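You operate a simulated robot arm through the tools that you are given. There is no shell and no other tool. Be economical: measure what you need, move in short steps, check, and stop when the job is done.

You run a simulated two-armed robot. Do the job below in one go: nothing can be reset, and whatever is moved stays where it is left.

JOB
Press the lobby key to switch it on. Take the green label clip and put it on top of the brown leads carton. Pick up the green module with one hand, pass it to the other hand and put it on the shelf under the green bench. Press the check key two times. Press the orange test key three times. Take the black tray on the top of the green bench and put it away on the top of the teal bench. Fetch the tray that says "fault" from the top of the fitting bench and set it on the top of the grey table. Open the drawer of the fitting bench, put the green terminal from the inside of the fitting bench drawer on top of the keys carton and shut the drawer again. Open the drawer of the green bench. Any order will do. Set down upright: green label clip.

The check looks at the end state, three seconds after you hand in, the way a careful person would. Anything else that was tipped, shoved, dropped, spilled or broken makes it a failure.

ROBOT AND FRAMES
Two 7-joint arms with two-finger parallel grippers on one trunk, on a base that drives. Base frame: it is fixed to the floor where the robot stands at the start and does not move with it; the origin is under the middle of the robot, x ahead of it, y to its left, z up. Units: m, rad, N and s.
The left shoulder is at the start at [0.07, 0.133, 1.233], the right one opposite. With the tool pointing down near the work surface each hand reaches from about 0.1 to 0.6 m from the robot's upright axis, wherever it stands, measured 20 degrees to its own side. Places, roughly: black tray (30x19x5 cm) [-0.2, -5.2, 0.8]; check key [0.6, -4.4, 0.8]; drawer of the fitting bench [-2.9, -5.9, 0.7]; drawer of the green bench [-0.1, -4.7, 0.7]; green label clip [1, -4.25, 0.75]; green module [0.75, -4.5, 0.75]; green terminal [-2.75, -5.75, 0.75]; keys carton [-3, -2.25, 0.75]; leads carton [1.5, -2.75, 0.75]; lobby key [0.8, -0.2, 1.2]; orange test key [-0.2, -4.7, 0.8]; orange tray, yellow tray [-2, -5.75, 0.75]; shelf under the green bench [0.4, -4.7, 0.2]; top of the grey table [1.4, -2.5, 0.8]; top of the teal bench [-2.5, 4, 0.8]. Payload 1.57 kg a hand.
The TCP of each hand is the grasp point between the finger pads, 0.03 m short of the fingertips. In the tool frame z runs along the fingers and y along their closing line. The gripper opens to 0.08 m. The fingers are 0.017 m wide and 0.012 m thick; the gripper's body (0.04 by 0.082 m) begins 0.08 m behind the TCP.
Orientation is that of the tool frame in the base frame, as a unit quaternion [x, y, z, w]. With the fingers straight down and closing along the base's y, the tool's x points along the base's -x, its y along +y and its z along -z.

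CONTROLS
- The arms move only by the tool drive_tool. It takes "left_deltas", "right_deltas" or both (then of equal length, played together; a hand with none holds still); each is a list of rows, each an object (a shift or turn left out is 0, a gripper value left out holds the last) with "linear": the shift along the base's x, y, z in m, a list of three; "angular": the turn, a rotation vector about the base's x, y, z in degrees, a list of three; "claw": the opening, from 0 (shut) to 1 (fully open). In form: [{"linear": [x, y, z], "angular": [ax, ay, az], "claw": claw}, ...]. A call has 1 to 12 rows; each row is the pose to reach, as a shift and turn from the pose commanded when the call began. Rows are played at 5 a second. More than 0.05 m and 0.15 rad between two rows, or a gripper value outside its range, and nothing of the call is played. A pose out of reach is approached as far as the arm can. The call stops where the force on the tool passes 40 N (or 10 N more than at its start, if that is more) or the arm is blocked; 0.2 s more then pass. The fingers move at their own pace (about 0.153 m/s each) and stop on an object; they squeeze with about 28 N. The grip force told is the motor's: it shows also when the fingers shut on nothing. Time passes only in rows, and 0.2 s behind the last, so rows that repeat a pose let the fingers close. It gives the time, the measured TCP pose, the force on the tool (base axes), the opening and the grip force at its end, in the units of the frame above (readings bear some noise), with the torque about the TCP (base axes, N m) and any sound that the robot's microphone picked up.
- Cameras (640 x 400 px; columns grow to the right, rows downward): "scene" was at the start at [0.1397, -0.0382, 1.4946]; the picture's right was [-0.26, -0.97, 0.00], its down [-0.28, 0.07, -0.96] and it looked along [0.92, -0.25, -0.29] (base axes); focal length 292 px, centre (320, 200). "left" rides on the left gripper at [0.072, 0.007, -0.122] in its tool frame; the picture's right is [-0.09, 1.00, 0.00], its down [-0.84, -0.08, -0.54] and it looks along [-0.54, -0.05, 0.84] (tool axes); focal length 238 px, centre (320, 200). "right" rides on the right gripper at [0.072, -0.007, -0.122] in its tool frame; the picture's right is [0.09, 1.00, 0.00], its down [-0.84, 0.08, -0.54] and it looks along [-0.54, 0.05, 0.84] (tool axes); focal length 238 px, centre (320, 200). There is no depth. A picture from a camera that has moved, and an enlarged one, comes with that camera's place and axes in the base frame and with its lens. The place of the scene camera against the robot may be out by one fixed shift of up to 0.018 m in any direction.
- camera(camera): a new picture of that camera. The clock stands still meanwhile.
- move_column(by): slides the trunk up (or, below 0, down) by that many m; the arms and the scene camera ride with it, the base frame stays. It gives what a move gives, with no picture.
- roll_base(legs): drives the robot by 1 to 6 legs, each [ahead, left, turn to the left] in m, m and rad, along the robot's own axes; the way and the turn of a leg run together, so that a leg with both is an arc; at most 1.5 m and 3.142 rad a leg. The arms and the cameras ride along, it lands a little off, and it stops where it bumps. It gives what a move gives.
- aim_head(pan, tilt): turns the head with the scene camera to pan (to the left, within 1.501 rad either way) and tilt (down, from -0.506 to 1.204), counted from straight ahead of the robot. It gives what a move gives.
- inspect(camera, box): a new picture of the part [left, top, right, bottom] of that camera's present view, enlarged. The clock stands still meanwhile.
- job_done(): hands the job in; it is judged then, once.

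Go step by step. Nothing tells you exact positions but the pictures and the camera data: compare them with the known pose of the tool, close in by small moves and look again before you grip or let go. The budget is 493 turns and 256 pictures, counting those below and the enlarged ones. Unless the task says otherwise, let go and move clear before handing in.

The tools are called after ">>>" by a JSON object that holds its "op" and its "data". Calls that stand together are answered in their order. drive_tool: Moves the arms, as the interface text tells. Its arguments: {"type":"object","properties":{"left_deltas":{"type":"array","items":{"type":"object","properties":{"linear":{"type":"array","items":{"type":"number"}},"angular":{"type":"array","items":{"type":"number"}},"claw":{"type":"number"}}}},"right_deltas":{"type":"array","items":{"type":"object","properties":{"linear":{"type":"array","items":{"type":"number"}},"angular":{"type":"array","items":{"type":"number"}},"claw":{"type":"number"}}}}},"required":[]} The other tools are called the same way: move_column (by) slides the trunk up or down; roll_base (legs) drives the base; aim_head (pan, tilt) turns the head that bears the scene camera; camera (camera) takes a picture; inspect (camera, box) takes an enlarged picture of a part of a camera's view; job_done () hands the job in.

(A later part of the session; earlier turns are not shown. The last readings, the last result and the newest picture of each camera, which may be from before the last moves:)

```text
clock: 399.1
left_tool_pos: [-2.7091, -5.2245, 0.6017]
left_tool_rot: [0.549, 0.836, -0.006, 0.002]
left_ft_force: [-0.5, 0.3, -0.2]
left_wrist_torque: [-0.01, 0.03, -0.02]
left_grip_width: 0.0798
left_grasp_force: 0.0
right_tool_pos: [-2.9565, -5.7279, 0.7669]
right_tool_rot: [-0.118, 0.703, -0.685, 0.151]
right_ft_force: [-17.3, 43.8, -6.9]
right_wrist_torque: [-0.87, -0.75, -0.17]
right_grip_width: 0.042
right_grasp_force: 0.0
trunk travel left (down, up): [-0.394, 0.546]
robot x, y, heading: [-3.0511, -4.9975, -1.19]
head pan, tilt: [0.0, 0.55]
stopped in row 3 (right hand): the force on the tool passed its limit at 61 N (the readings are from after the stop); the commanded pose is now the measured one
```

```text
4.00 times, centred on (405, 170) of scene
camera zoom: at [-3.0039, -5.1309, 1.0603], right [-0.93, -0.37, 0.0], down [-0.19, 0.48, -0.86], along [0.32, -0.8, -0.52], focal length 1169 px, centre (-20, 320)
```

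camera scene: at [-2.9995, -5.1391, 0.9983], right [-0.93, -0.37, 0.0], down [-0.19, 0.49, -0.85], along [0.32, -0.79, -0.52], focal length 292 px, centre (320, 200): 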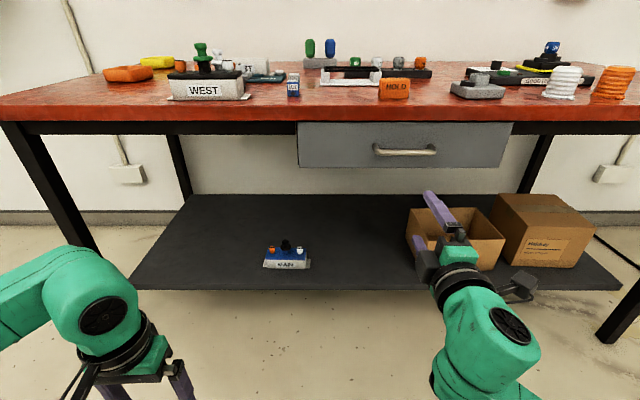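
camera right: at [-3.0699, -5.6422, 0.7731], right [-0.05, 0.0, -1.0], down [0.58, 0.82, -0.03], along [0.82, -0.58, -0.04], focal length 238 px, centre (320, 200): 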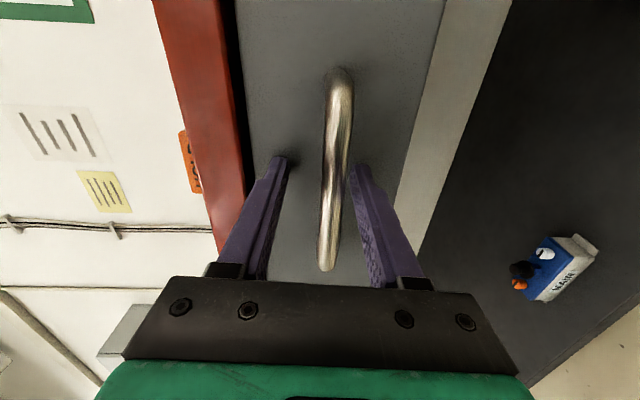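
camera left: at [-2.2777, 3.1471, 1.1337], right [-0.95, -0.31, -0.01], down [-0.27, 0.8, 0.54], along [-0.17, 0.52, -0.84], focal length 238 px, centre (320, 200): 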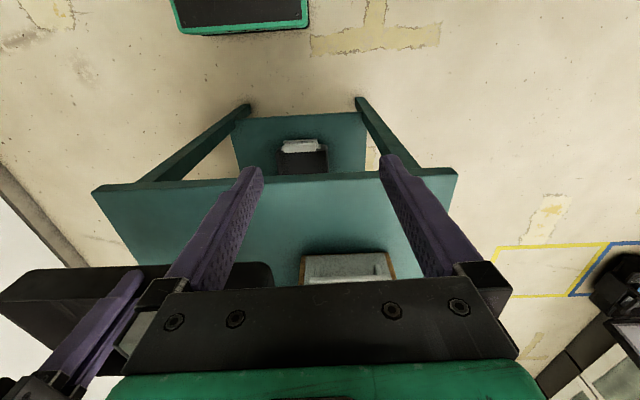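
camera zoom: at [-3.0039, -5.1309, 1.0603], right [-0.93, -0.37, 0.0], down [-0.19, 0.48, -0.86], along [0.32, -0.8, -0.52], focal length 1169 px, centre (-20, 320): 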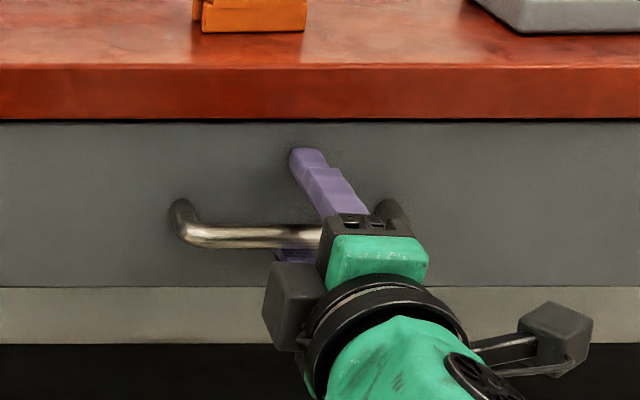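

The bar is between the fingers and the tip touches the drawer face. Back off slightly, close.

>>> {"op": "drive_tool", "data": {"right_deltas": [{"linear": [-0.0015, 0.004, -0.004]}, {"linear": [-0.0015, 0.004, -0.005], "claw": 0}, {"linear": [-0.0015, 0.004, -0.005], "claw": 0}, {"linear": [-0.0015, 0.004, -0.005], "claw": 0}]}}

>>> {"op": "roll_base", "data": {"legs": [[-0.15, 0, 0]]}}

```text
clock: 400.1
left_tool_pos: [-2.7082, -5.2266, 0.601]
left_tool_rot: [0.547, 0.837, -0.004, 0.001]
left_ft_force: [-0.8, -0.4, 0.1]
left_wrist_torque: [-0.02, 0.0, 0.01]
left_grip_width: 0.0799
left_grasp_force: 0.0
right_tool_pos: [-2.9573, -5.7264, 0.7589]
right_tool_rot: [-0.119, 0.704, -0.684, 0.149]
right_ft_force: [-9.7, 20.5, 0.1]
right_wrist_torque: [-0.4, 0.51, -0.02]
right_grip_width: 0.0147
right_grasp_force: 30.6
trunk travel left (down, up): [-0.394, 0.546]
robot x, y, heading: [-3.0506, -4.9968, -1.192]
head pan, tilt: [0.0, 0.55]
```

```text
clock: 401.4
left_tool_pos: [-2.7629, -5.0888, 0.5994]
left_tool_rot: [0.547, 0.837, -0.005, 0.0]
left_ft_force: [-0.4, 0.1, 0.6]
left_wrist_torque: [-0.02, 0.0, -0.02]
left_grip_width: 0.0797
left_grasp_force: 0.1
right_tool_pos: [-3.0113, -5.5899, 0.7596]
right_tool_rot: [-0.119, 0.704, -0.684, 0.149]
right_ft_force: [-3.6, -2.0, 11.0]
right_wrist_torque: [-0.18, 0.49, 0.03]
right_grip_width: 0.0147
right_grasp_force: 30.3
trunk travel left (down, up): [-0.394, 0.546]
robot x, y, heading: [-3.104, -4.8581, -1.19]
head pan, tilt: [0.0, 0.55]
```

>>> {"op": "roll_base", "data": {"legs": [[-0.13, 0, 0]]}}

>>> {"op": "aim_head", "data": {"pan": 0, "tilt": 0.7}}

>>> {"op": "camera", "data": {"camera": "scene"}}

```text
clock: 402.7
left_tool_pos: [-2.8096, -4.9715, 0.6009]
left_tool_rot: [0.547, 0.837, -0.004, -0.001]
left_ft_force: [0.4, -0.2, -0.1]
left_wrist_torque: [0.04, 0.01, -0.01]
left_grip_width: 0.08
left_grasp_force: 0.1
right_tool_pos: [-3.0576, -5.4723, 0.7603]
right_tool_rot: [-0.119, 0.704, -0.684, 0.148]
right_ft_force: [-0.7, -3.8, 10.0]
right_wrist_torque: [-0.23, 0.53, -0.51]
right_grip_width: 0.0143
right_grasp_force: 30.4
trunk travel left (down, up): [-0.394, 0.546]
robot x, y, heading: [-3.1548, -4.7402, -1.194]
head pan, tilt: [0.0, 0.55]
```

```text
clock: 403.4
left_tool_pos: [-2.8088, -4.9714, 0.5997]
left_tool_rot: [0.548, 0.837, -0.004, 0.0]
left_ft_force: [0.3, 0.3, 0.3]
left_wrist_torque: [-0.01, 0.02, -0.01]
left_grip_width: 0.08
left_grasp_force: 0.1
right_tool_pos: [-3.0589, -5.4726, 0.759]
right_tool_rot: [-0.118, 0.704, -0.684, 0.149]
right_ft_force: [0.5, -1.7, 4.8]
right_wrist_torque: [-0.25, 0.56, 0.01]
right_grip_width: 0.0145
right_grasp_force: 30.4
trunk travel left (down, up): [-0.394, 0.546]
robot x, y, heading: [-3.1555, -4.7402, -1.192]
head pan, tilt: [0.0, 0.7]
```

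```text
91 pictures are left
camera scene: at [-3.1036, -4.8765, 1.0463], right [-0.93, -0.37, 0.0], down [-0.24, 0.6, -0.77], along [0.28, -0.71, -0.64], focal length 292 px, centre (320, 200)
```

scene: 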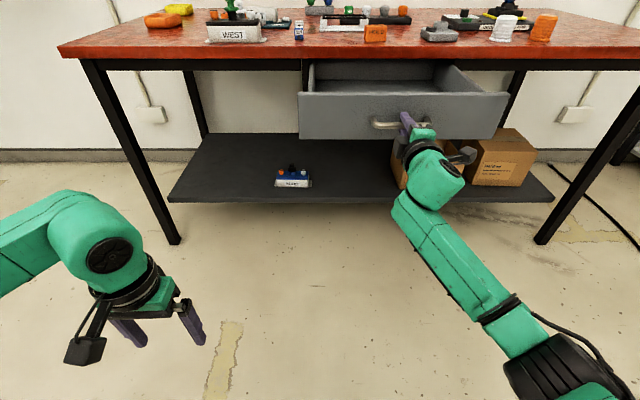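

>>> {"op": "drive_tool", "data": {"right_deltas": [{"linear": [-0.006, 0.014, 0]}, {"linear": [-0.011, 0.028, 0]}, {"linear": [-0.017, 0.042, 0]}, {"linear": [-0.02, 0.05, 0]}, {"linear": [-0.02, 0.05, 0], "claw": 0.5}, {"linear": [-0.02, 0.05, 0], "claw": 0.5}, {"linear": [-0.03, 0.075, 0]}, {"linear": [-0.045, 0.115, 0]}]}}

>>> {"op": "roll_base", "data": {"legs": [[-0.1, 0, 0]]}}

>>> {"op": "move_column", "data": {"by": 0.4}}

>>> {"op": "aim_head", "data": {"pan": 0, "tilt": 0.75}}

>>> {"op": "camera", "data": {"camera": "scene"}}

```text
clock: 404.0
left_tool_pos: [-2.8083, -4.9731, 0.599]
left_tool_rot: [0.548, 0.837, -0.003, -0.002]
left_ft_force: [0.2, -0.2, -0.7]
left_wrist_torque: [-0.01, 0.04, 0.0]
left_grip_width: 0.0799
left_grasp_force: 0.0
right_tool_pos: [-3.0662, -5.4528, 0.7605]
right_tool_rot: [-0.119, 0.704, -0.684, 0.149]
right_ft_force: [3.2, -7.8, 0.3]
right_wrist_torque: [-0.23, 0.54, -0.21]
right_grip_width: 0.0143
right_grasp_force: 30.4
trunk travel left (down, up): [-0.394, 0.546]
robot x, y, heading: [-3.1511, -4.7408, -1.189]
head pan, tilt: [0.0, 0.7]
stopped in row 2 (right hand): the force on the tool passed its limit at 95 N (the readings are from after the stop); the commanded pose is now the measured one
```

```text
clock: 405.1
left_tool_pos: [-2.8467, -4.879, 0.5987]
left_tool_rot: [0.548, 0.837, -0.004, -0.001]
left_ft_force: [0.7, -0.3, -0.9]
left_wrist_torque: [0.01, 0.01, -0.03]
left_grip_width: 0.08
left_grasp_force: 0.0
right_tool_pos: [-3.1034, -5.3588, 0.7627]
right_tool_rot: [-0.117, 0.702, -0.686, 0.15]
right_ft_force: [0.3, 0.3, -0.4]
right_wrist_torque: [0.01, 0.01, 0.01]
right_grip_width: 0.0003
right_grasp_force: 21.6
trunk travel left (down, up): [-0.394, 0.546]
robot x, y, heading: [-3.1889, -4.6449, -1.19]
head pan, tilt: [0.0, 0.7]
```

```text
clock: 409.0
left_tool_pos: [-2.845, -4.8797, 0.9992]
left_tool_rot: [0.547, 0.837, -0.004, -0.001]
left_ft_force: [0.5, 0.2, -0.7]
left_wrist_torque: [0.02, 0.0, -0.02]
left_grip_width: 0.0797
left_grasp_force: 0.0
right_tool_pos: [-3.1039, -5.3582, 1.1623]
right_tool_rot: [-0.119, 0.704, -0.684, 0.15]
right_ft_force: [0.3, -0.9, -0.2]
right_wrist_torque: [0.0, 0.03, -0.01]
right_grip_width: 0.0
right_grasp_force: 20.8
trunk travel left (down, up): [-0.794, 0.146]
robot x, y, heading: [-3.1882, -4.6448, -1.197]
head pan, tilt: [0.0, 0.7]
```

```text
clock: 409.6
left_tool_pos: [-2.846, -4.8794, 0.9985]
left_tool_rot: [0.548, 0.837, -0.002, -0.001]
left_ft_force: [0.2, -0.6, -0.3]
left_wrist_torque: [0.05, -0.02, 0.01]
left_grip_width: 0.0802
left_grasp_force: 0.1
right_tool_pos: [-3.104, -5.3587, 1.1615]
right_tool_rot: [-0.118, 0.704, -0.684, 0.15]
right_ft_force: [-0.2, 0.0, -0.4]
right_wrist_torque: [-0.01, 0.04, 0.0]
right_grip_width: 0.0
right_grasp_force: 21.2
trunk travel left (down, up): [-0.794, 0.146]
robot x, y, heading: [-3.1912, -4.6426, -1.191]
head pan, tilt: [0.0, 0.75]
```

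```text
90 pictures are left
camera scene: at [-3.1409, -4.7834, 1.4419], right [-0.93, -0.37, 0.0], down [-0.25, 0.63, -0.73], along [0.27, -0.68, -0.68], focal length 292 px, centre (320, 200)
```

scene: 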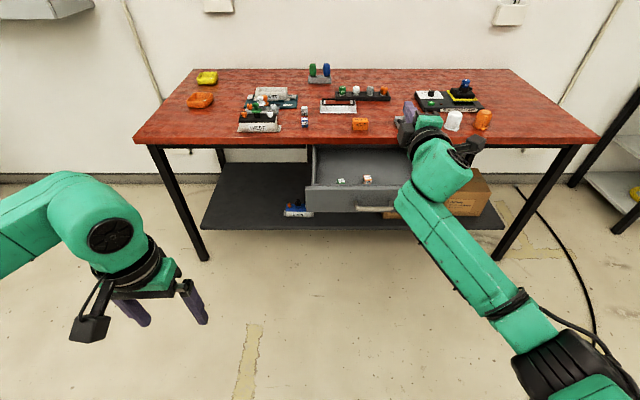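

The drawer hit its stop and the grip slid off; drawer is open. Zoom on its contents.

>>> {"op": "inspect", "data": {"camera": "scene", "box": [290, 130, 430, 230]}}

```text
4.00 times, centred on (360, 180) of scene
camera zoom: at [-3.1409, -4.7834, 1.4419], right [-0.93, -0.37, 0.0], down [-0.25, 0.63, -0.73], along [0.27, -0.68, -0.68], focal length 1169 px, centre (160, 280)
```

zoom: 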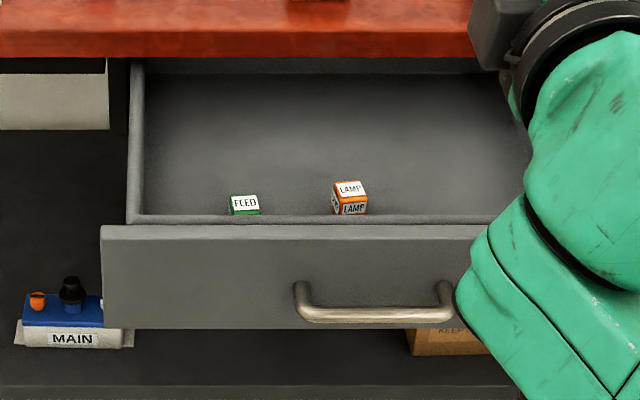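

FEED cube is the green terminal, near the drawer front. Move the base right 0.2 and ahead 0.43, then position the left hand above it.

>>> {"op": "roll_base", "data": {"legs": [[0, -0.2, 0], [0.43, 0, 0]]}}

>>> {"op": "camera", "data": {"camera": "left"}}

>>> {"op": "camera", "data": {"camera": "scene"}}

```text
clock: 413.4
left_tool_pos: [-2.8699, -5.3456, 0.9994]
left_tool_rot: [0.547, 0.837, -0.004, -0.002]
left_ft_force: [0.3, 0.0, -0.6]
left_wrist_torque: [0.0, 0.01, -0.01]
left_grip_width: 0.0803
left_grasp_force: 0.0
right_tool_pos: [-3.1273, -5.8253, 1.162]
right_tool_rot: [-0.119, 0.702, -0.685, 0.152]
right_ft_force: [0.0, -0.7, 0.6]
right_wrist_torque: [0.01, -0.03, 0.05]
right_grip_width: 0.0001
right_grasp_force: 21.6
trunk travel left (down, up): [-0.794, 0.146]
robot x, y, heading: [-3.2156, -5.1126, -1.188]
head pan, tilt: [0.0, 0.75]
```

```text
88 pictures are left
camera left: at [-2.8913, -5.2762, 1.1223], right [0.95, 0.32, -0.01], down [0.27, -0.79, 0.55], along [0.17, -0.52, -0.84], focal length 238 px, centre (320, 200)
```

left: 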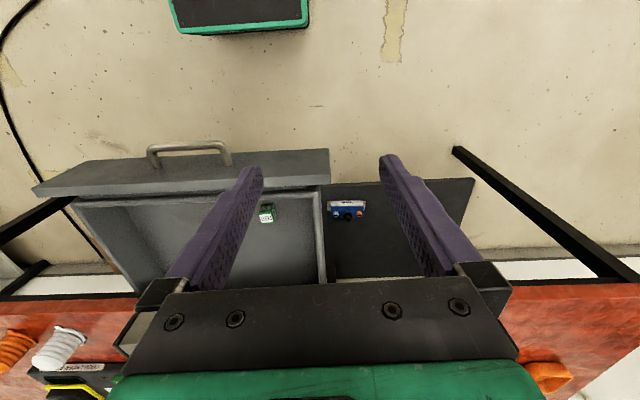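

```text
87 pictures are left
camera scene: at [-3.1655, -5.2494, 1.442], right [-0.93, -0.37, 0.0], down [-0.25, 0.63, -0.73], along [0.27, -0.68, -0.68], focal length 292 px, centre (320, 200)
```

scene: 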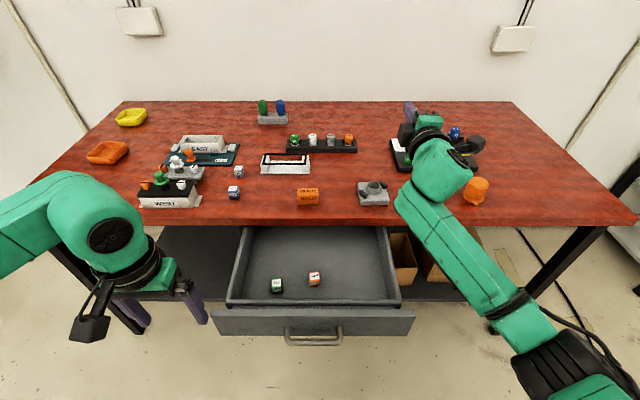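

>>> {"op": "drive_tool", "data": {"left_deltas": [{"linear": [-0.007, -0.045, 0]}, {"linear": [-0.014, -0.09, 0]}, {"linear": [-0.022, -0.135, 0]}, {"linear": [-0.03, -0.18, 0]}, {"linear": [-0.036, -0.222, 0]}, {"linear": [-0.036, -0.222, -0.04]}, {"linear": [-0.036, -0.222, -0.08]}, {"linear": [-0.036, -0.222, -0.12]}]}}

>>> {"op": "camera", "data": {"camera": "left"}}

>>> {"op": "inspect", "data": {"camera": "left", "box": [240, 90, 400, 210]}}

```text
clock: 415.2
left_tool_pos: [-2.906, -5.5654, 0.8774]
left_tool_rot: [0.547, 0.837, -0.003, -0.001]
left_ft_force: [0.1, 0.3, -0.3]
left_wrist_torque: [0.06, -0.01, 0.0]
left_grip_width: 0.0801
left_grasp_force: 0.1
right_tool_pos: [-3.1269, -5.8269, 1.1609]
right_tool_rot: [-0.12, 0.703, -0.685, 0.151]
right_ft_force: [-0.3, 0.0, -0.2]
right_wrist_torque: [-0.01, -0.01, 0.0]
right_grip_width: 0.0
right_grasp_force: 21.2
trunk travel left (down, up): [-0.794, 0.146]
robot x, y, heading: [-3.211, -5.1096, -1.189]
head pan, tilt: [0.0, 0.75]
```

```text
86 pictures are left
camera left: at [-2.9272, -5.4982, 1.0003], right [0.95, 0.32, -0.01], down [0.27, -0.8, 0.54], along [0.17, -0.52, -0.84], focal length 238 px, centre (320, 200)
```

left: 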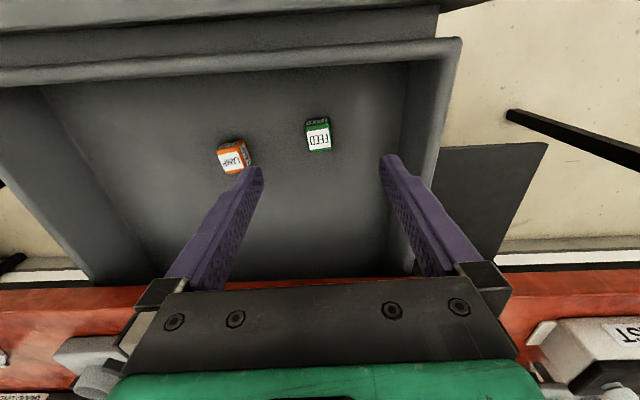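

```text
3.33 times, centred on (320, 150) of left
camera zoom: at [-2.9272, -5.4982, 1.0003], right [0.95, 0.32, -0.01], down [0.27, -0.8, 0.54], along [0.17, -0.52, -0.84], focal length 794 px, centre (320, 367)
```

zoom: 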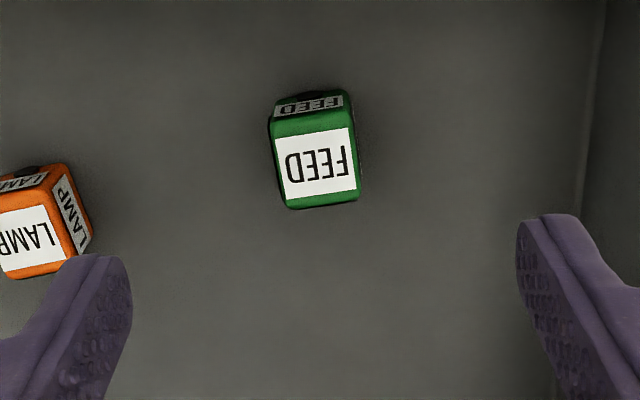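

>>> {"op": "drive_tool", "data": {"left_deltas": [{"linear": [0.005, -0.02, -0.02], "claw": 0.65}, {"linear": [0.005, -0.02, -0.06]}, {"linear": [0.005, -0.02, -0.09]}]}}

>>> {"op": "camera", "data": {"camera": "left"}}

```text
clock: 416.0
left_tool_pos: [-2.9057, -5.5841, 0.7882]
left_tool_rot: [0.547, 0.837, -0.002, 0.0]
left_ft_force: [-0.2, 0.1, 0.5]
left_wrist_torque: [0.0, -0.05, 0.0]
left_grip_width: 0.0523
left_grasp_force: 0.0
right_tool_pos: [-3.1279, -5.8262, 1.1619]
right_tool_rot: [-0.118, 0.703, -0.685, 0.151]
right_ft_force: [-0.3, 0.8, 0.4]
right_wrist_torque: [-0.02, 0.0, 0.0]
right_grip_width: 0.0
right_grasp_force: 21.3
trunk travel left (down, up): [-0.794, 0.146]
robot x, y, heading: [-3.2151, -5.1117, -1.187]
head pan, tilt: [0.0, 0.75]
```

```text
84 pictures are left
camera left: at [-2.9276, -5.5164, 0.9117], right [0.95, 0.31, -0.01], down [0.27, -0.79, 0.55], along [0.17, -0.52, -0.84], focal length 238 px, centre (320, 200)
```

left: 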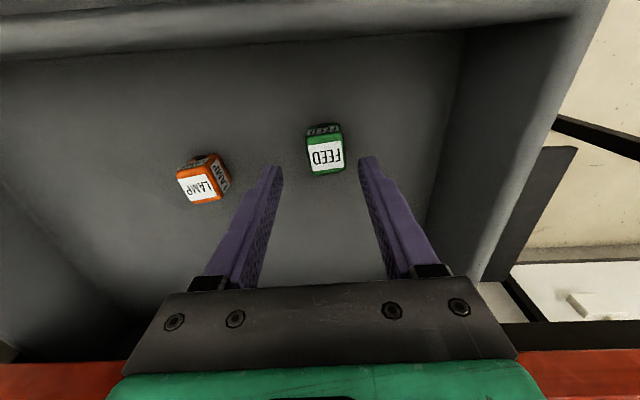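

>>> {"op": "drive_tool", "data": {"left_deltas": [{"linear": [0.005, 0, -0.018]}, {"linear": [0.005, 0, -0.03]}, {"linear": [0.005, 0, -0.037]}, {"linear": [0.005, 0, -0.037], "claw": 0}, {"linear": [0.005, 0, -0.037], "claw": 0}, {"linear": [0.005, 0, -0.037], "claw": 0}]}}

>>> {"op": "camera", "data": {"camera": "left"}}

```text
clock: 417.4
left_tool_pos: [-2.9115, -5.5705, 0.7585]
left_tool_rot: [0.547, 0.837, -0.004, -0.001]
left_ft_force: [0.1, 0.0, 0.7]
left_wrist_torque: [-0.04, -0.01, -0.01]
left_grip_width: 0.0248
left_grasp_force: 28.3
left hand out of reach, approached as far as the arm can: row 1, 2, 3, 4, 5, 6
right_tool_pos: [-3.1266, -5.8255, 1.1611]
right_tool_rot: [-0.119, 0.703, -0.685, 0.15]
right_ft_force: [-0.5, 0.4, -0.7]
right_wrist_torque: [0.0, 0.01, 0.01]
right_grip_width: 0.0001
right_grasp_force: 21.0
trunk travel left (down, up): [-0.794, 0.146]
robot x, y, heading: [-3.2112, -5.114, -1.192]
head pan, tilt: [0.0, 0.75]
```

```text
83 pictures are left
camera left: at [-2.9336, -5.5024, 0.8811], right [0.95, 0.32, -0.01], down [0.27, -0.79, 0.54], along [0.17, -0.52, -0.84], focal length 238 px, centre (320, 200)
```

left: 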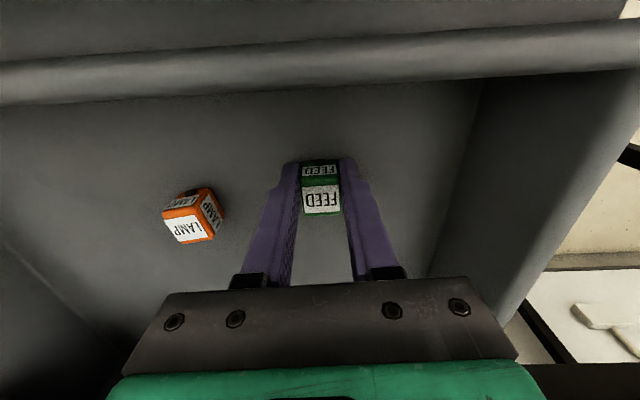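

Grip is only on the cube's edge (arm at reach limit). I'll open, nudge the base 1.5 cm ahead, and re-grip.

>>> {"op": "drive_tool", "data": {"left_deltas": [{"claw": 0.65}, {"claw": 0.65}]}}

>>> {"op": "roll_base", "data": {"legs": [[0.02, 0, 0]]}}

>>> {"op": "inspect", "data": {"camera": "left", "box": [240, 120, 400, 260]}}

```text
clock: 418.0
left_tool_pos: [-2.9122, -5.5717, 0.7593]
left_tool_rot: [0.547, 0.837, -0.004, -0.002]
left_ft_force: [-0.2, 0.0, -0.4]
left_wrist_torque: [0.0, 0.0, 0.03]
left_grip_width: 0.0519
left_grasp_force: 0.0
right_tool_pos: [-3.1271, -5.8258, 1.1629]
right_tool_rot: [-0.119, 0.703, -0.685, 0.15]
right_ft_force: [0.5, -0.5, 0.6]
right_wrist_torque: [0.02, 0.0, -0.01]
right_grip_width: 0.0
right_grasp_force: 20.8
trunk travel left (down, up): [-0.794, 0.146]
robot x, y, heading: [-3.212, -5.1129, -1.194]
head pan, tilt: [0.0, 0.75]
```

```text
clock: 418.8
left_tool_pos: [-2.9051, -5.5865, 0.7602]
left_tool_rot: [0.547, 0.837, -0.005, 0.001]
left_ft_force: [0.3, 0.1, 0.2]
left_wrist_torque: [0.01, -0.03, -0.02]
left_grip_width: 0.0521
left_grasp_force: 0.1
right_tool_pos: [-3.121, -5.8408, 1.1644]
right_tool_rot: [-0.119, 0.701, -0.686, 0.152]
right_ft_force: [0.2, 0.6, -0.2]
right_wrist_torque: [0.01, 0.03, -0.02]
right_grip_width: 0.0
right_grasp_force: 21.3
trunk travel left (down, up): [-0.794, 0.146]
robot x, y, heading: [-3.209, -5.1298, -1.19]
head pan, tilt: [0.0, 0.75]
```

```text
2.86 times, centred on (320, 190) of left
camera zoom: at [-2.9274, -5.5182, 0.883], right [0.95, 0.32, -0.01], down [0.27, -0.79, 0.55], along [0.17, -0.52, -0.84], focal length 681 px, centre (320, 229)
```

zoom: 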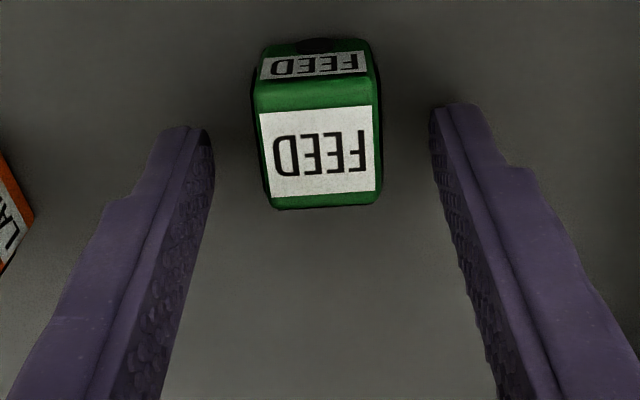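

Now centred. Lower a few mm, close and lift.

>>> {"op": "drive_tool", "data": {"left_deltas": [{"linear": [0, 0, -0.006]}, {"linear": [0, 0, -0.006], "claw": 0}, {"linear": [0, 0, -0.006], "claw": 0}, {"linear": [0, 0, -0.006], "claw": 0}, {"linear": [0, 0.0, 0.03]}, {"linear": [0, 0.0, 0.07]}, {"linear": [0, 0.0, 0.11]}, {"linear": [0, 0.0, 0.15]}, {"linear": [0, 0.03, 0.19]}, {"linear": [0, 0.06, 0.22]}]}}

>>> {"op": "camera", "data": {"camera": "left"}}

```text
clock: 421.0
left_tool_pos: [-2.904, -5.5285, 0.979]
left_tool_rot: [0.547, 0.837, -0.004, 0.0]
left_ft_force: [-0.2, 0.0, 0.0]
left_wrist_torque: [-0.03, -0.01, -0.03]
left_grip_width: 0.0249
left_grasp_force: 27.8
left hand out of reach, approached as far as the arm can: row 1, 2, 3, 4
right_tool_pos: [-3.1192, -5.843, 1.1629]
right_tool_rot: [-0.119, 0.702, -0.686, 0.151]
right_ft_force: [0.9, 0.1, -0.2]
right_wrist_torque: [0.02, -0.02, -0.04]
right_grip_width: 0.0
right_grasp_force: 21.3
trunk travel left (down, up): [-0.794, 0.146]
robot x, y, heading: [-3.2062, -5.129, -1.191]
head pan, tilt: [0.0, 0.75]
```

```text
81 pictures are left
camera left: at [-2.9272, -5.4592, 1.1022], right [0.95, 0.32, -0.01], down [0.27, -0.79, 0.55], along [0.17, -0.52, -0.84], focal length 238 px, centre (320, 200)
```

left: 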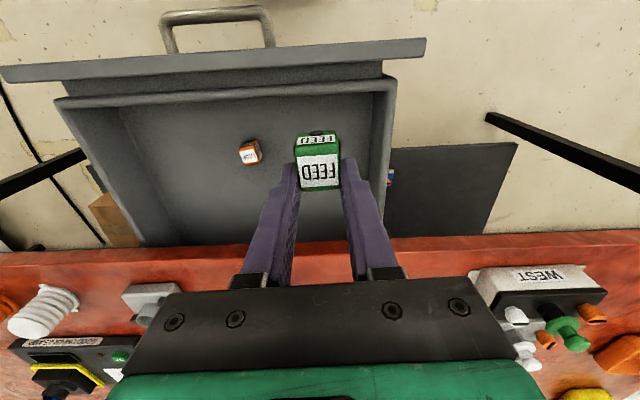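

Terminal is in the left hand. Now back off, align the (shut) right hand with the drawer front just above the handle.

>>> {"op": "roll_base", "data": {"legs": [[-0.45, 0, 0], [0, 0.19, 0]]}}

>>> {"op": "move_column", "data": {"by": -0.366}}

>>> {"op": "camera", "data": {"camera": "scene"}}

>>> {"op": "camera", "data": {"camera": "right"}}

```text
clock: 424.9
left_tool_pos: [-2.8956, -5.0391, 0.9791]
left_tool_rot: [0.546, 0.838, -0.003, 0.0]
left_ft_force: [-0.5, -0.3, 0.2]
left_wrist_torque: [-0.03, 0.0, -0.04]
left_grip_width: 0.0248
left_grasp_force: 27.8
right_tool_pos: [-3.1083, -5.3553, 1.16]
right_tool_rot: [-0.12, 0.703, -0.684, 0.152]
right_ft_force: [-0.1, 0.4, 0.0]
right_wrist_torque: [0.01, -0.01, 0.03]
right_grip_width: 0.0002
right_grasp_force: 21.2
trunk travel left (down, up): [-0.794, 0.146]
robot x, y, heading: [-3.1945, -4.6411, -1.189]
head pan, tilt: [0.0, 0.75]
```

```text
clock: 428.4
left_tool_pos: [-2.8939, -5.04, 0.6119]
left_tool_rot: [0.546, 0.838, -0.003, -0.001]
left_ft_force: [-0.3, 0.5, 0.0]
left_wrist_torque: [0.0, 0.01, 0.01]
left_grip_width: 0.0244
left_grasp_force: 28.1
right_tool_pos: [-3.1072, -5.3539, 0.7953]
right_tool_rot: [-0.12, 0.703, -0.684, 0.151]
right_ft_force: [0.6, -0.4, 0.1]
right_wrist_torque: [0.02, -0.01, -0.01]
right_grip_width: 0.0002
right_grasp_force: 21.5
trunk travel left (down, up): [-0.428, 0.512]
robot x, y, heading: [-3.1932, -4.6408, -1.188]
head pan, tilt: [0.0, 0.75]
```

```text
80 pictures are left
camera scene: at [-3.146, -4.7786, 1.0759], right [-0.93, -0.37, 0.0], down [-0.25, 0.63, -0.73], along [0.27, -0.68, -0.68], focal length 292 px, centre (320, 200)
```

scene: 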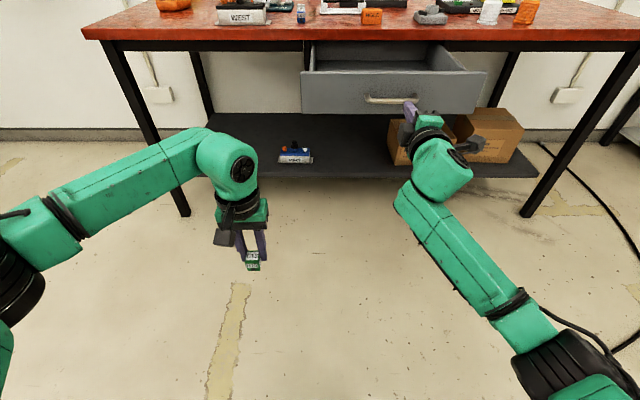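

```text
79 pictures are left
camera right: at [-3.2203, -5.2691, 0.8015], right [-0.05, 0.0, -1.0], down [0.57, 0.82, -0.03], along [0.82, -0.57, -0.04], focal length 238 px, centre (320, 200)
```

right: 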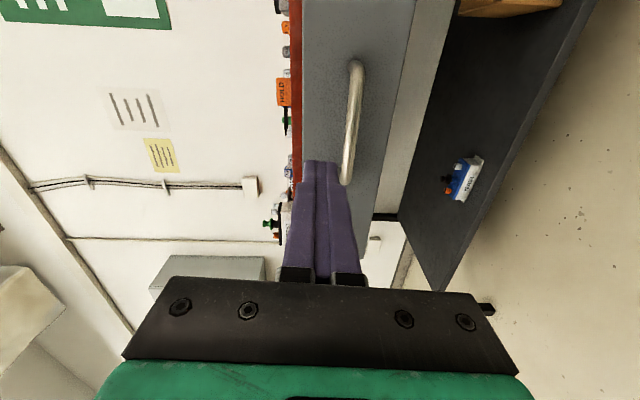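

Aligned. Push the drawer with the base, finishing gently with the arm.

>>> {"op": "roll_base", "data": {"legs": [[0.2, 0, 0], [0.17, 0, 0]]}}

>>> {"op": "drive_tool", "data": {"right_deltas": [{"linear": [0.005, -0.012, 0]}, {"linear": [0.009, -0.023, 0]}, {"linear": [0.013, -0.033, 0]}, {"linear": [0.017, -0.042, 0]}, {"linear": [0.02, -0.05, 0]}]}}

>>> {"op": "camera", "data": {"camera": "scene"}}

```text
clock: 431.1
left_tool_pos: [-2.7584, -5.3843, 0.611]
left_tool_rot: [0.548, 0.836, -0.004, 0.0]
left_ft_force: [-0.2, 0.1, -1.3]
left_wrist_torque: [-0.01, -0.02, -0.03]
left_grip_width: 0.0246
left_grasp_force: 27.9
right_tool_pos: [-2.9727, -5.6987, 0.7942]
right_tool_rot: [-0.117, 0.704, -0.685, 0.149]
right_ft_force: [0.1, -0.1, 0.5]
right_wrist_torque: [0.0, 0.04, 0.0]
right_grip_width: 0.0002
right_grasp_force: 21.2
trunk travel left (down, up): [-0.428, 0.512]
robot x, y, heading: [-3.0568, -4.9806, -1.193]
head pan, tilt: [0.0, 0.75]
```

```text
clock: 432.0
left_tool_pos: [-2.7621, -5.3792, 0.6169]
left_tool_rot: [0.549, 0.836, -0.006, 0.003]
left_ft_force: [-0.3, 0.1, -0.3]
left_wrist_torque: [-0.01, -0.03, 0.03]
left_grip_width: 0.0247
left_grasp_force: 27.7
right_tool_pos: [-2.9599, -5.7295, 0.7948]
right_tool_rot: [-0.118, 0.704, -0.685, 0.149]
right_ft_force: [-12.1, 29.2, 0.7]
right_wrist_torque: [-0.19, -0.23, -0.02]
right_grip_width: 0.0
right_grasp_force: 21.2
trunk travel left (down, up): [-0.428, 0.512]
robot x, y, heading: [-3.0612, -4.9852, -1.194]
head pan, tilt: [0.0, 0.75]
stopped in row 4 (right hand): the force on the tool passed its limit at 61 N (the readings are from after the stop); the commanded pose is now the measured one
```

```text
78 pictures are left
camera scene: at [-3.0133, -5.1148, 1.0769], right [-0.93, -0.37, 0.0], down [-0.25, 0.63, -0.74], along [0.27, -0.68, -0.68], focal length 292 px, centre (320, 200)
```

scene: 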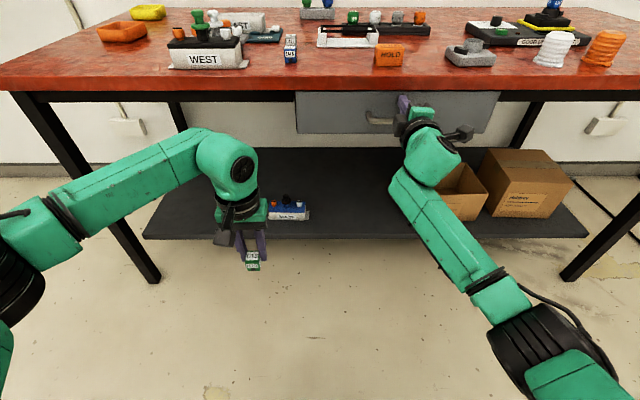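

Drawer is shut. Next the FAULT tray: back off, raise the trunk, and turn the right hand to lateral closing with a 45° forward pitch.

>>> {"op": "roll_base", "data": {"legs": [[-0.3, 0, 0]]}}

>>> {"op": "move_column", "data": {"by": 0.36}}

>>> {"op": "drive_tool", "data": {"right_deltas": [{"angular": [3.06, -7.58, 0]}, {"angular": [6.12, -15.16, 0]}, {"angular": [9.18, -22.74, 0]}, {"angular": [12.24, -30.32, 0]}, {"angular": [15.3, -37.9, 0]}, {"angular": [18.36, -45.5, 0]}, {"angular": [21.4, -53.1, 0]}, {"angular": [24.5, -60.6, 0]}, {"angular": [27.5, -68.2, 0]}, {"angular": [30.6, -75.8, 0]}, {"angular": [33.5, -83.2, 0]}]}}

>>> {"op": "drive_tool", "data": {"right_deltas": [{"linear": [-0.005, 0.01, 0], "angular": [7.58, 3.06, 0], "claw": 1}, {"linear": [-0.01, 0.025, 0], "angular": [15.16, 6.12, 0]}, {"linear": [-0.015, 0.035, 0], "angular": [22.74, 9.18, 0]}, {"linear": [-0.02, 0.05, 0], "angular": [30.32, 12.24, 0]}, {"linear": [-0.03, 0.07, -0.02], "angular": [37.9, 15.3, 0]}, {"linear": [-0.04, 0.09, -0.04], "angular": [41.7, 16.8, 0]}]}}

>>> {"op": "roll_base", "data": {"legs": [[0, 0.85, 0]]}}

>>> {"op": "camera", "data": {"camera": "scene"}}

```text
clock: 434.1
left_tool_pos: [-2.8692, -5.1053, 0.6134]
left_tool_rot: [0.549, 0.836, -0.004, 0.0]
left_ft_force: [0.3, -0.2, -0.8]
left_wrist_torque: [-0.02, -0.01, 0.01]
left_grip_width: 0.0248
left_grasp_force: 27.1
right_tool_pos: [-3.0672, -5.4562, 0.7895]
right_tool_rot: [-0.119, 0.707, -0.682, 0.147]
right_ft_force: [-0.3, 0.2, 1.0]
right_wrist_torque: [0.01, -0.02, -0.01]
right_grip_width: 0.0001
right_grasp_force: 21.4
trunk travel left (down, up): [-0.428, 0.512]
robot x, y, heading: [-3.1664, -4.7039, -1.19]
head pan, tilt: [0.0, 0.75]
```

```text
clock: 437.6
left_tool_pos: [-2.8691, -5.1059, 0.9733]
left_tool_rot: [0.549, 0.836, -0.003, -0.001]
left_ft_force: [0.0, 0.0, -0.6]
left_wrist_torque: [0.02, -0.03, -0.02]
left_grip_width: 0.0247
left_grasp_force: 28.0
right_tool_pos: [-3.0695, -5.4558, 1.1501]
right_tool_rot: [-0.119, 0.706, -0.682, 0.148]
right_ft_force: [0.2, 0.3, 0.2]
right_wrist_torque: [0.03, -0.03, -0.04]
right_grip_width: 0.0001
right_grasp_force: 21.1
trunk travel left (down, up): [-0.788, 0.152]
robot x, y, heading: [-3.1701, -4.7059, -1.196]
head pan, tilt: [0.0, 0.75]
```

```text
clock: 440.0
left_tool_pos: [-2.8689, -5.1056, 0.9739]
left_tool_rot: [0.548, 0.836, -0.003, -0.001]
left_ft_force: [0.8, -0.8, -0.2]
left_wrist_torque: [0.03, -0.01, 0.01]
left_grip_width: 0.025
left_grasp_force: 27.9
right_tool_pos: [-3.0676, -5.4557, 1.1506]
right_tool_rot: [0.402, 0.583, -0.374, 0.599]
right_ft_force: [-0.5, -0.1, -0.8]
right_wrist_torque: [0.04, 0.0, 0.0]
right_grip_width: 0.0
right_grasp_force: 21.3
trunk travel left (down, up): [-0.788, 0.152]
robot x, y, heading: [-3.166, -4.7085, -1.195]
head pan, tilt: [0.0, 0.75]
```

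```text
clock: 441.4
left_tool_pos: [-2.8706, -5.106, 0.9738]
left_tool_rot: [0.549, 0.836, -0.004, 0.0]
left_ft_force: [-0.8, -0.5, 0.7]
left_wrist_torque: [-0.04, -0.02, 0.03]
left_grip_width: 0.0249
left_grasp_force: 27.4
right_tool_pos: [-3.109, -5.3674, 1.1107]
right_tool_rot: [0.53, 0.758, -0.196, 0.326]
right_ft_force: [-0.4, -0.2, 0.2]
right_wrist_torque: [-0.01, 0.0, 0.0]
right_grip_width: 0.0798
right_grasp_force: 0.0
trunk travel left (down, up): [-0.788, 0.152]
robot x, y, heading: [-3.1677, -4.7038, -1.192]
head pan, tilt: [0.0, 0.75]
```

```text
clock: 445.9
left_tool_pos: [-2.0757, -4.7901, 0.9728]
left_tool_rot: [0.547, 0.837, -0.003, -0.001]
left_ft_force: [-0.2, 0.6, 0.4]
left_wrist_torque: [0.02, 0.0, 0.01]
left_grip_width: 0.0248
left_grasp_force: 27.8
right_tool_pos: [-2.3138, -5.0512, 1.111]
right_tool_rot: [0.526, 0.76, -0.195, 0.328]
right_ft_force: [0.4, 0.7, 0.1]
right_wrist_torque: [0.0, 0.0, 0.03]
right_grip_width: 0.08
right_grasp_force: 0.0
trunk travel left (down, up): [-0.788, 0.152]
robot x, y, heading: [-2.3791, -4.391, -1.189]
head pan, tilt: [0.0, 0.75]
```

```text
77 pictures are left
camera scene: at [-2.3289, -4.5284, 1.4359], right [-0.93, -0.37, 0.0], down [-0.25, 0.63, -0.73], along [0.27, -0.68, -0.68], focal length 292 px, centre (320, 200)
```

scene: 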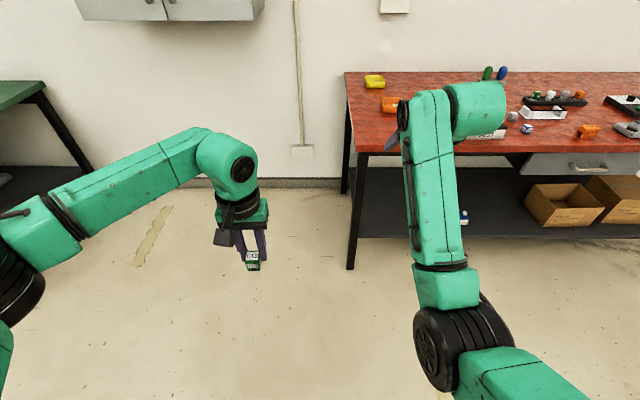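

>>> {"op": "roll_base", "data": {"legs": [[0.66, -0.06, 0]]}}

>>> {"op": "camera", "data": {"camera": "right"}}

>>> {"op": "camera", "data": {"camera": "scene"}}

```text
clock: 449.6
left_tool_pos: [-1.884, -5.4266, 0.9729]
left_tool_rot: [0.547, 0.837, -0.004, 0.0]
left_ft_force: [0.2, -0.1, -1.1]
left_wrist_torque: [0.0, 0.03, 0.03]
left_grip_width: 0.0248
left_grasp_force: 27.8
right_tool_pos: [-2.1224, -5.6881, 1.1104]
right_tool_rot: [0.528, 0.759, -0.196, 0.327]
right_ft_force: [0.1, 0.0, 0.5]
right_wrist_torque: [0.02, 0.0, 0.0]
right_grip_width: 0.0801
right_grasp_force: 0.1
trunk travel left (down, up): [-0.788, 0.152]
robot x, y, heading: [-2.1881, -5.0264, -1.19]
head pan, tilt: [0.0, 0.75]
```

```text
76 pictures are left
camera right: at [-2.1807, -5.5665, 1.1459], right [0.9, 0.43, -0.02], down [0.11, -0.19, 0.98], along [0.42, -0.88, -0.21], focal length 238 px, centre (320, 200)
```

right: 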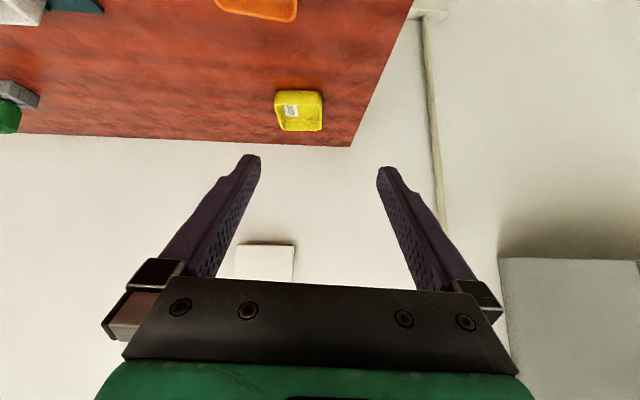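

```text
75 pictures are left
camera scene: at [-2.1367, -5.1654, 1.436], right [-0.93, -0.37, 0.0], down [-0.25, 0.63, -0.73], along [0.27, -0.68, -0.68], focal length 292 px, centre (320, 200)
```

scene: 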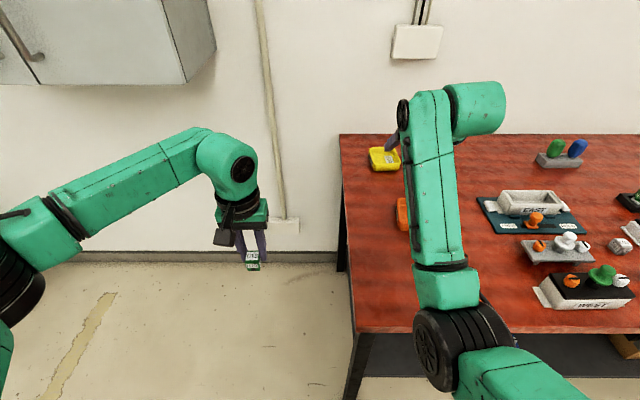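

>>> {"op": "drive_tool", "data": {"right_deltas": [{"linear": [0.0, -0.01, -0.04]}, {"linear": [0.0, -0.01, -0.08]}, {"linear": [0.001, -0.01, -0.12]}, {"linear": [0.002, -0.01, -0.145]}]}}

>>> {"op": "camera", "data": {"camera": "right"}}

>>> {"op": "inspect", "data": {"camera": "scene", "box": [330, 130, 490, 270]}}

```text
clock: 450.6
left_tool_pos: [-1.8841, -5.4282, 0.9725]
left_tool_rot: [0.547, 0.837, -0.004, -0.001]
left_ft_force: [-0.8, 0.5, -0.8]
left_wrist_torque: [-0.02, 0.03, 0.0]
left_grip_width: 0.0249
left_grasp_force: 28.1
right_tool_pos: [-2.1195, -5.7012, 0.965]
right_tool_rot: [0.527, 0.759, -0.196, 0.328]
right_ft_force: [-0.7, 0.3, -0.1]
right_wrist_torque: [0.01, -0.02, 0.02]
right_grip_width: 0.0798
right_grasp_force: 0.1
trunk travel left (down, up): [-0.788, 0.152]
robot x, y, heading: [-2.1846, -5.0252, -1.185]
head pan, tilt: [0.0, 0.75]
```

```text
74 pictures are left
camera right: at [-2.1796, -5.5778, 1.002], right [0.9, 0.43, -0.02], down [0.11, -0.19, 0.98], along [0.42, -0.88, -0.21], focal length 238 px, centre (320, 200)
```

right: 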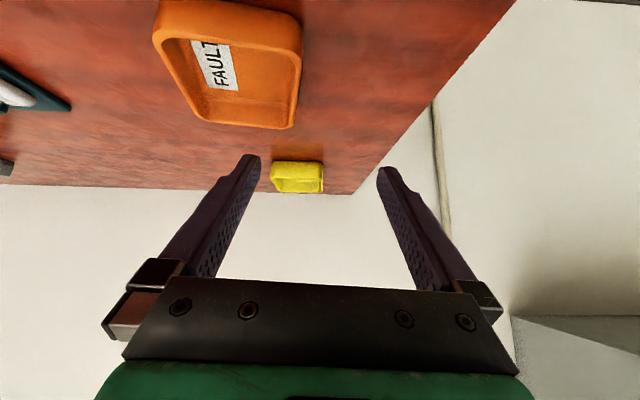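

```text
2.86 times, centred on (410, 200) of scene
camera zoom: at [-2.1365, -5.1665, 1.4359], right [-0.93, -0.37, 0.0], down [-0.25, 0.63, -0.73], along [0.27, -0.68, -0.68], focal length 835 px, centre (63, 200)
```

zoom: 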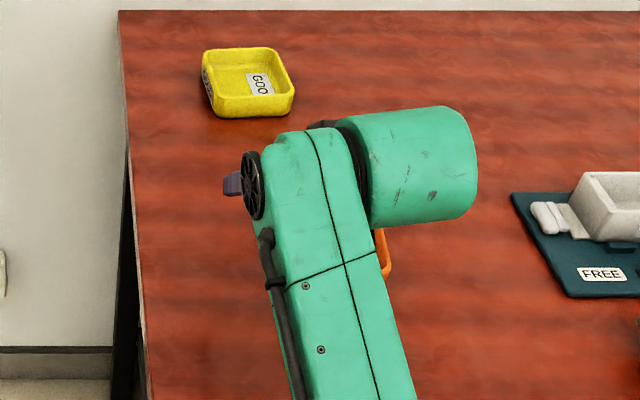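

>>> {"op": "drive_tool", "data": {"right_deltas": [{"linear": [-0.0145, -0.008, -0.01]}, {"linear": [-0.0145, -0.008, -0.04]}, {"linear": [-0.0145, -0.008, -0.06]}]}}

>>> {"op": "camera", "data": {"camera": "right"}}

```text
clock: 451.4
left_tool_pos: [-1.884, -5.4273, 0.9723]
left_tool_rot: [0.547, 0.837, -0.003, -0.001]
left_ft_force: [0.3, 0.7, -0.7]
left_wrist_torque: [0.02, -0.01, -0.03]
left_grip_width: 0.0249
left_grasp_force: 28.1
right_tool_pos: [-2.1344, -5.7099, 0.9054]
right_tool_rot: [0.527, 0.759, -0.196, 0.327]
right_ft_force: [-0.7, -0.3, 0.2]
right_wrist_torque: [0.01, 0.0, 0.0]
right_grip_width: 0.0801
right_grasp_force: 0.0
trunk travel left (down, up): [-0.788, 0.152]
robot x, y, heading: [-2.1841, -5.0286, -1.19]
head pan, tilt: [0.0, 0.75]
```

```text
72 pictures are left
camera right: at [-2.1929, -5.5867, 0.9416], right [0.9, 0.43, -0.02], down [0.11, -0.19, 0.98], along [0.42, -0.88, -0.21], focal length 238 px, centre (320, 200)
```

right: 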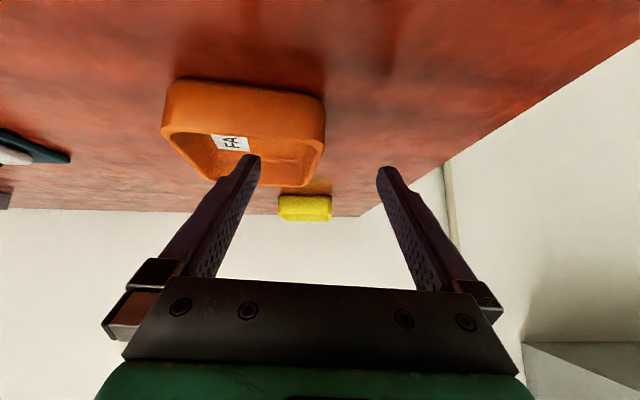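

>>> {"op": "drive_tool", "data": {"right_deltas": [{"linear": [0, 0, -0.004]}, {"linear": [0, 0, -0.008]}, {"linear": [0, 0, -0.008], "claw": 0}, {"linear": [0, 0, -0.008], "claw": 0}, {"linear": [0, 0, -0.008], "claw": 0}, {"linear": [0, 0, -0.008], "claw": 0}]}}

>>> {"op": "camera", "data": {"camera": "right"}}

```text
clock: 452.8
left_tool_pos: [-1.8844, -5.4263, 0.9737]
left_tool_rot: [0.547, 0.837, -0.004, 0.0]
left_ft_force: [0.5, -0.1, 0.1]
left_wrist_torque: [-0.02, 0.03, 0.01]
left_grip_width: 0.0248
left_grasp_force: 27.4
right_tool_pos: [-2.1335, -5.7073, 0.8975]
right_tool_rot: [0.527, 0.759, -0.196, 0.328]
right_ft_force: [0.4, -1.1, 3.4]
right_wrist_torque: [-0.14, 0.26, 0.06]
right_grip_width: 0.0044
right_grasp_force: 25.3
trunk travel left (down, up): [-0.788, 0.152]
robot x, y, heading: [-2.1882, -5.0292, -1.193]
head pan, tilt: [0.0, 0.75]
```

```text
71 pictures are left
camera right: at [-2.1921, -5.5851, 0.9332], right [0.9, 0.43, -0.02], down [0.11, -0.19, 0.98], along [0.42, -0.88, -0.21], focal length 238 px, centre (320, 200)
```

right: 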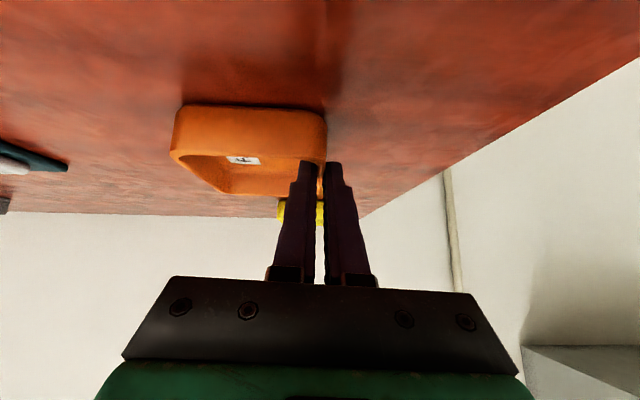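

Rim gripped. Lift and check.

>>> {"op": "drive_tool", "data": {"right_deltas": [{"linear": [0, 0, 0.015]}, {"linear": [0, 0, 0.04]}, {"linear": [0, 0, 0.08]}, {"linear": [0, 0, 0.12]}, {"linear": [0, 0.0, 0.16]}]}}

>>> {"op": "camera", "data": {"camera": "right"}}

```text
clock: 454.0
left_tool_pos: [-1.8847, -5.4269, 0.972]
left_tool_rot: [0.547, 0.837, -0.004, 0.0]
left_ft_force: [0.4, -0.5, -1.3]
left_wrist_torque: [0.01, 0.01, -0.04]
left_grip_width: 0.0247
left_grasp_force: 27.6
right_tool_pos: [-2.1343, -5.7062, 1.0576]
right_tool_rot: [0.527, 0.759, -0.195, 0.328]
right_ft_force: [0.0, -0.6, -1.3]
right_wrist_torque: [0.02, -0.03, -0.04]
right_grip_width: 0.0041
right_grasp_force: 25.0
trunk travel left (down, up): [-0.788, 0.152]
robot x, y, heading: [-2.1853, -5.0298, -1.188]
head pan, tilt: [0.0, 0.75]
```

```text
70 pictures are left
camera right: at [-2.1931, -5.5833, 1.0932], right [0.9, 0.43, -0.02], down [0.11, -0.19, 0.98], along [0.42, -0.88, -0.21], focal length 238 px, centre (320, 200)
```

right: 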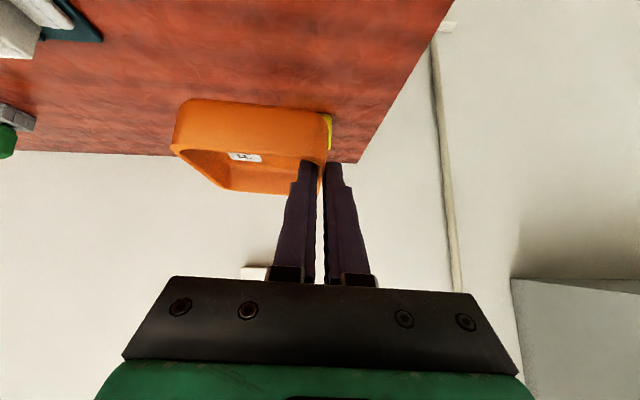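

Tray lifted level. Back off and turn to look for the keys carton to the north-west.

>>> {"op": "roll_base", "data": {"legs": [[-0.5, 0, 0], [0, 0, 3.0]]}}

>>> {"op": "aim_head", "data": {"pan": 0.2, "tilt": 0.35}}

>>> {"op": "camera", "data": {"camera": "scene"}}

```text
clock: 463.9
left_tool_pos: [-2.5895, -4.1113, 0.9725]
left_tool_rot: [0.779, -0.627, 0.001, -0.003]
left_ft_force: [0.3, 0.4, 0.2]
left_wrist_torque: [0.02, -0.01, 0.0]
left_grip_width: 0.0248
left_grasp_force: 27.3
right_tool_pos: [-2.289, -3.8858, 1.0561]
right_tool_rot: [0.704, -0.6, -0.306, -0.226]
right_ft_force: [-1.5, 0.1, -1.4]
right_wrist_torque: [-0.04, 0.05, 0.0]
right_grip_width: 0.0044
right_grasp_force: 24.6
trunk travel left (down, up): [-0.788, 0.152]
robot x, y, heading: [-2.3729, -4.5626, 1.754]
head pan, tilt: [0.0, 0.75]
```

```text
clock: 464.7
left_tool_pos: [-2.5901, -4.1105, 0.9728]
left_tool_rot: [0.779, -0.627, 0.001, -0.003]
left_ft_force: [0.3, 0.3, 0.6]
left_wrist_torque: [0.0, -0.02, -0.02]
left_grip_width: 0.0248
left_grasp_force: 27.4
right_tool_pos: [-2.2895, -3.8848, 1.0559]
right_tool_rot: [0.703, -0.6, -0.306, -0.227]
right_ft_force: [-0.9, 0.5, -0.9]
right_wrist_torque: [-0.01, 0.01, -0.04]
right_grip_width: 0.0042
right_grasp_force: 24.9
trunk travel left (down, up): [-0.788, 0.152]
robot x, y, heading: [-2.3734, -4.5613, 1.753]
head pan, tilt: [0.201, 0.351]
```

```text
69 pictures are left
camera scene: at [-2.418, -4.4393, 1.4714], right [0.93, 0.37, 0.0], down [0.13, -0.32, -0.94], along [-0.35, 0.87, -0.34], focal length 292 px, centre (320, 200)
```

scene: 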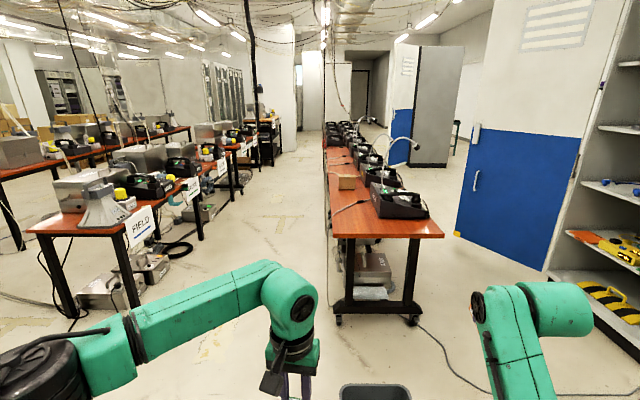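

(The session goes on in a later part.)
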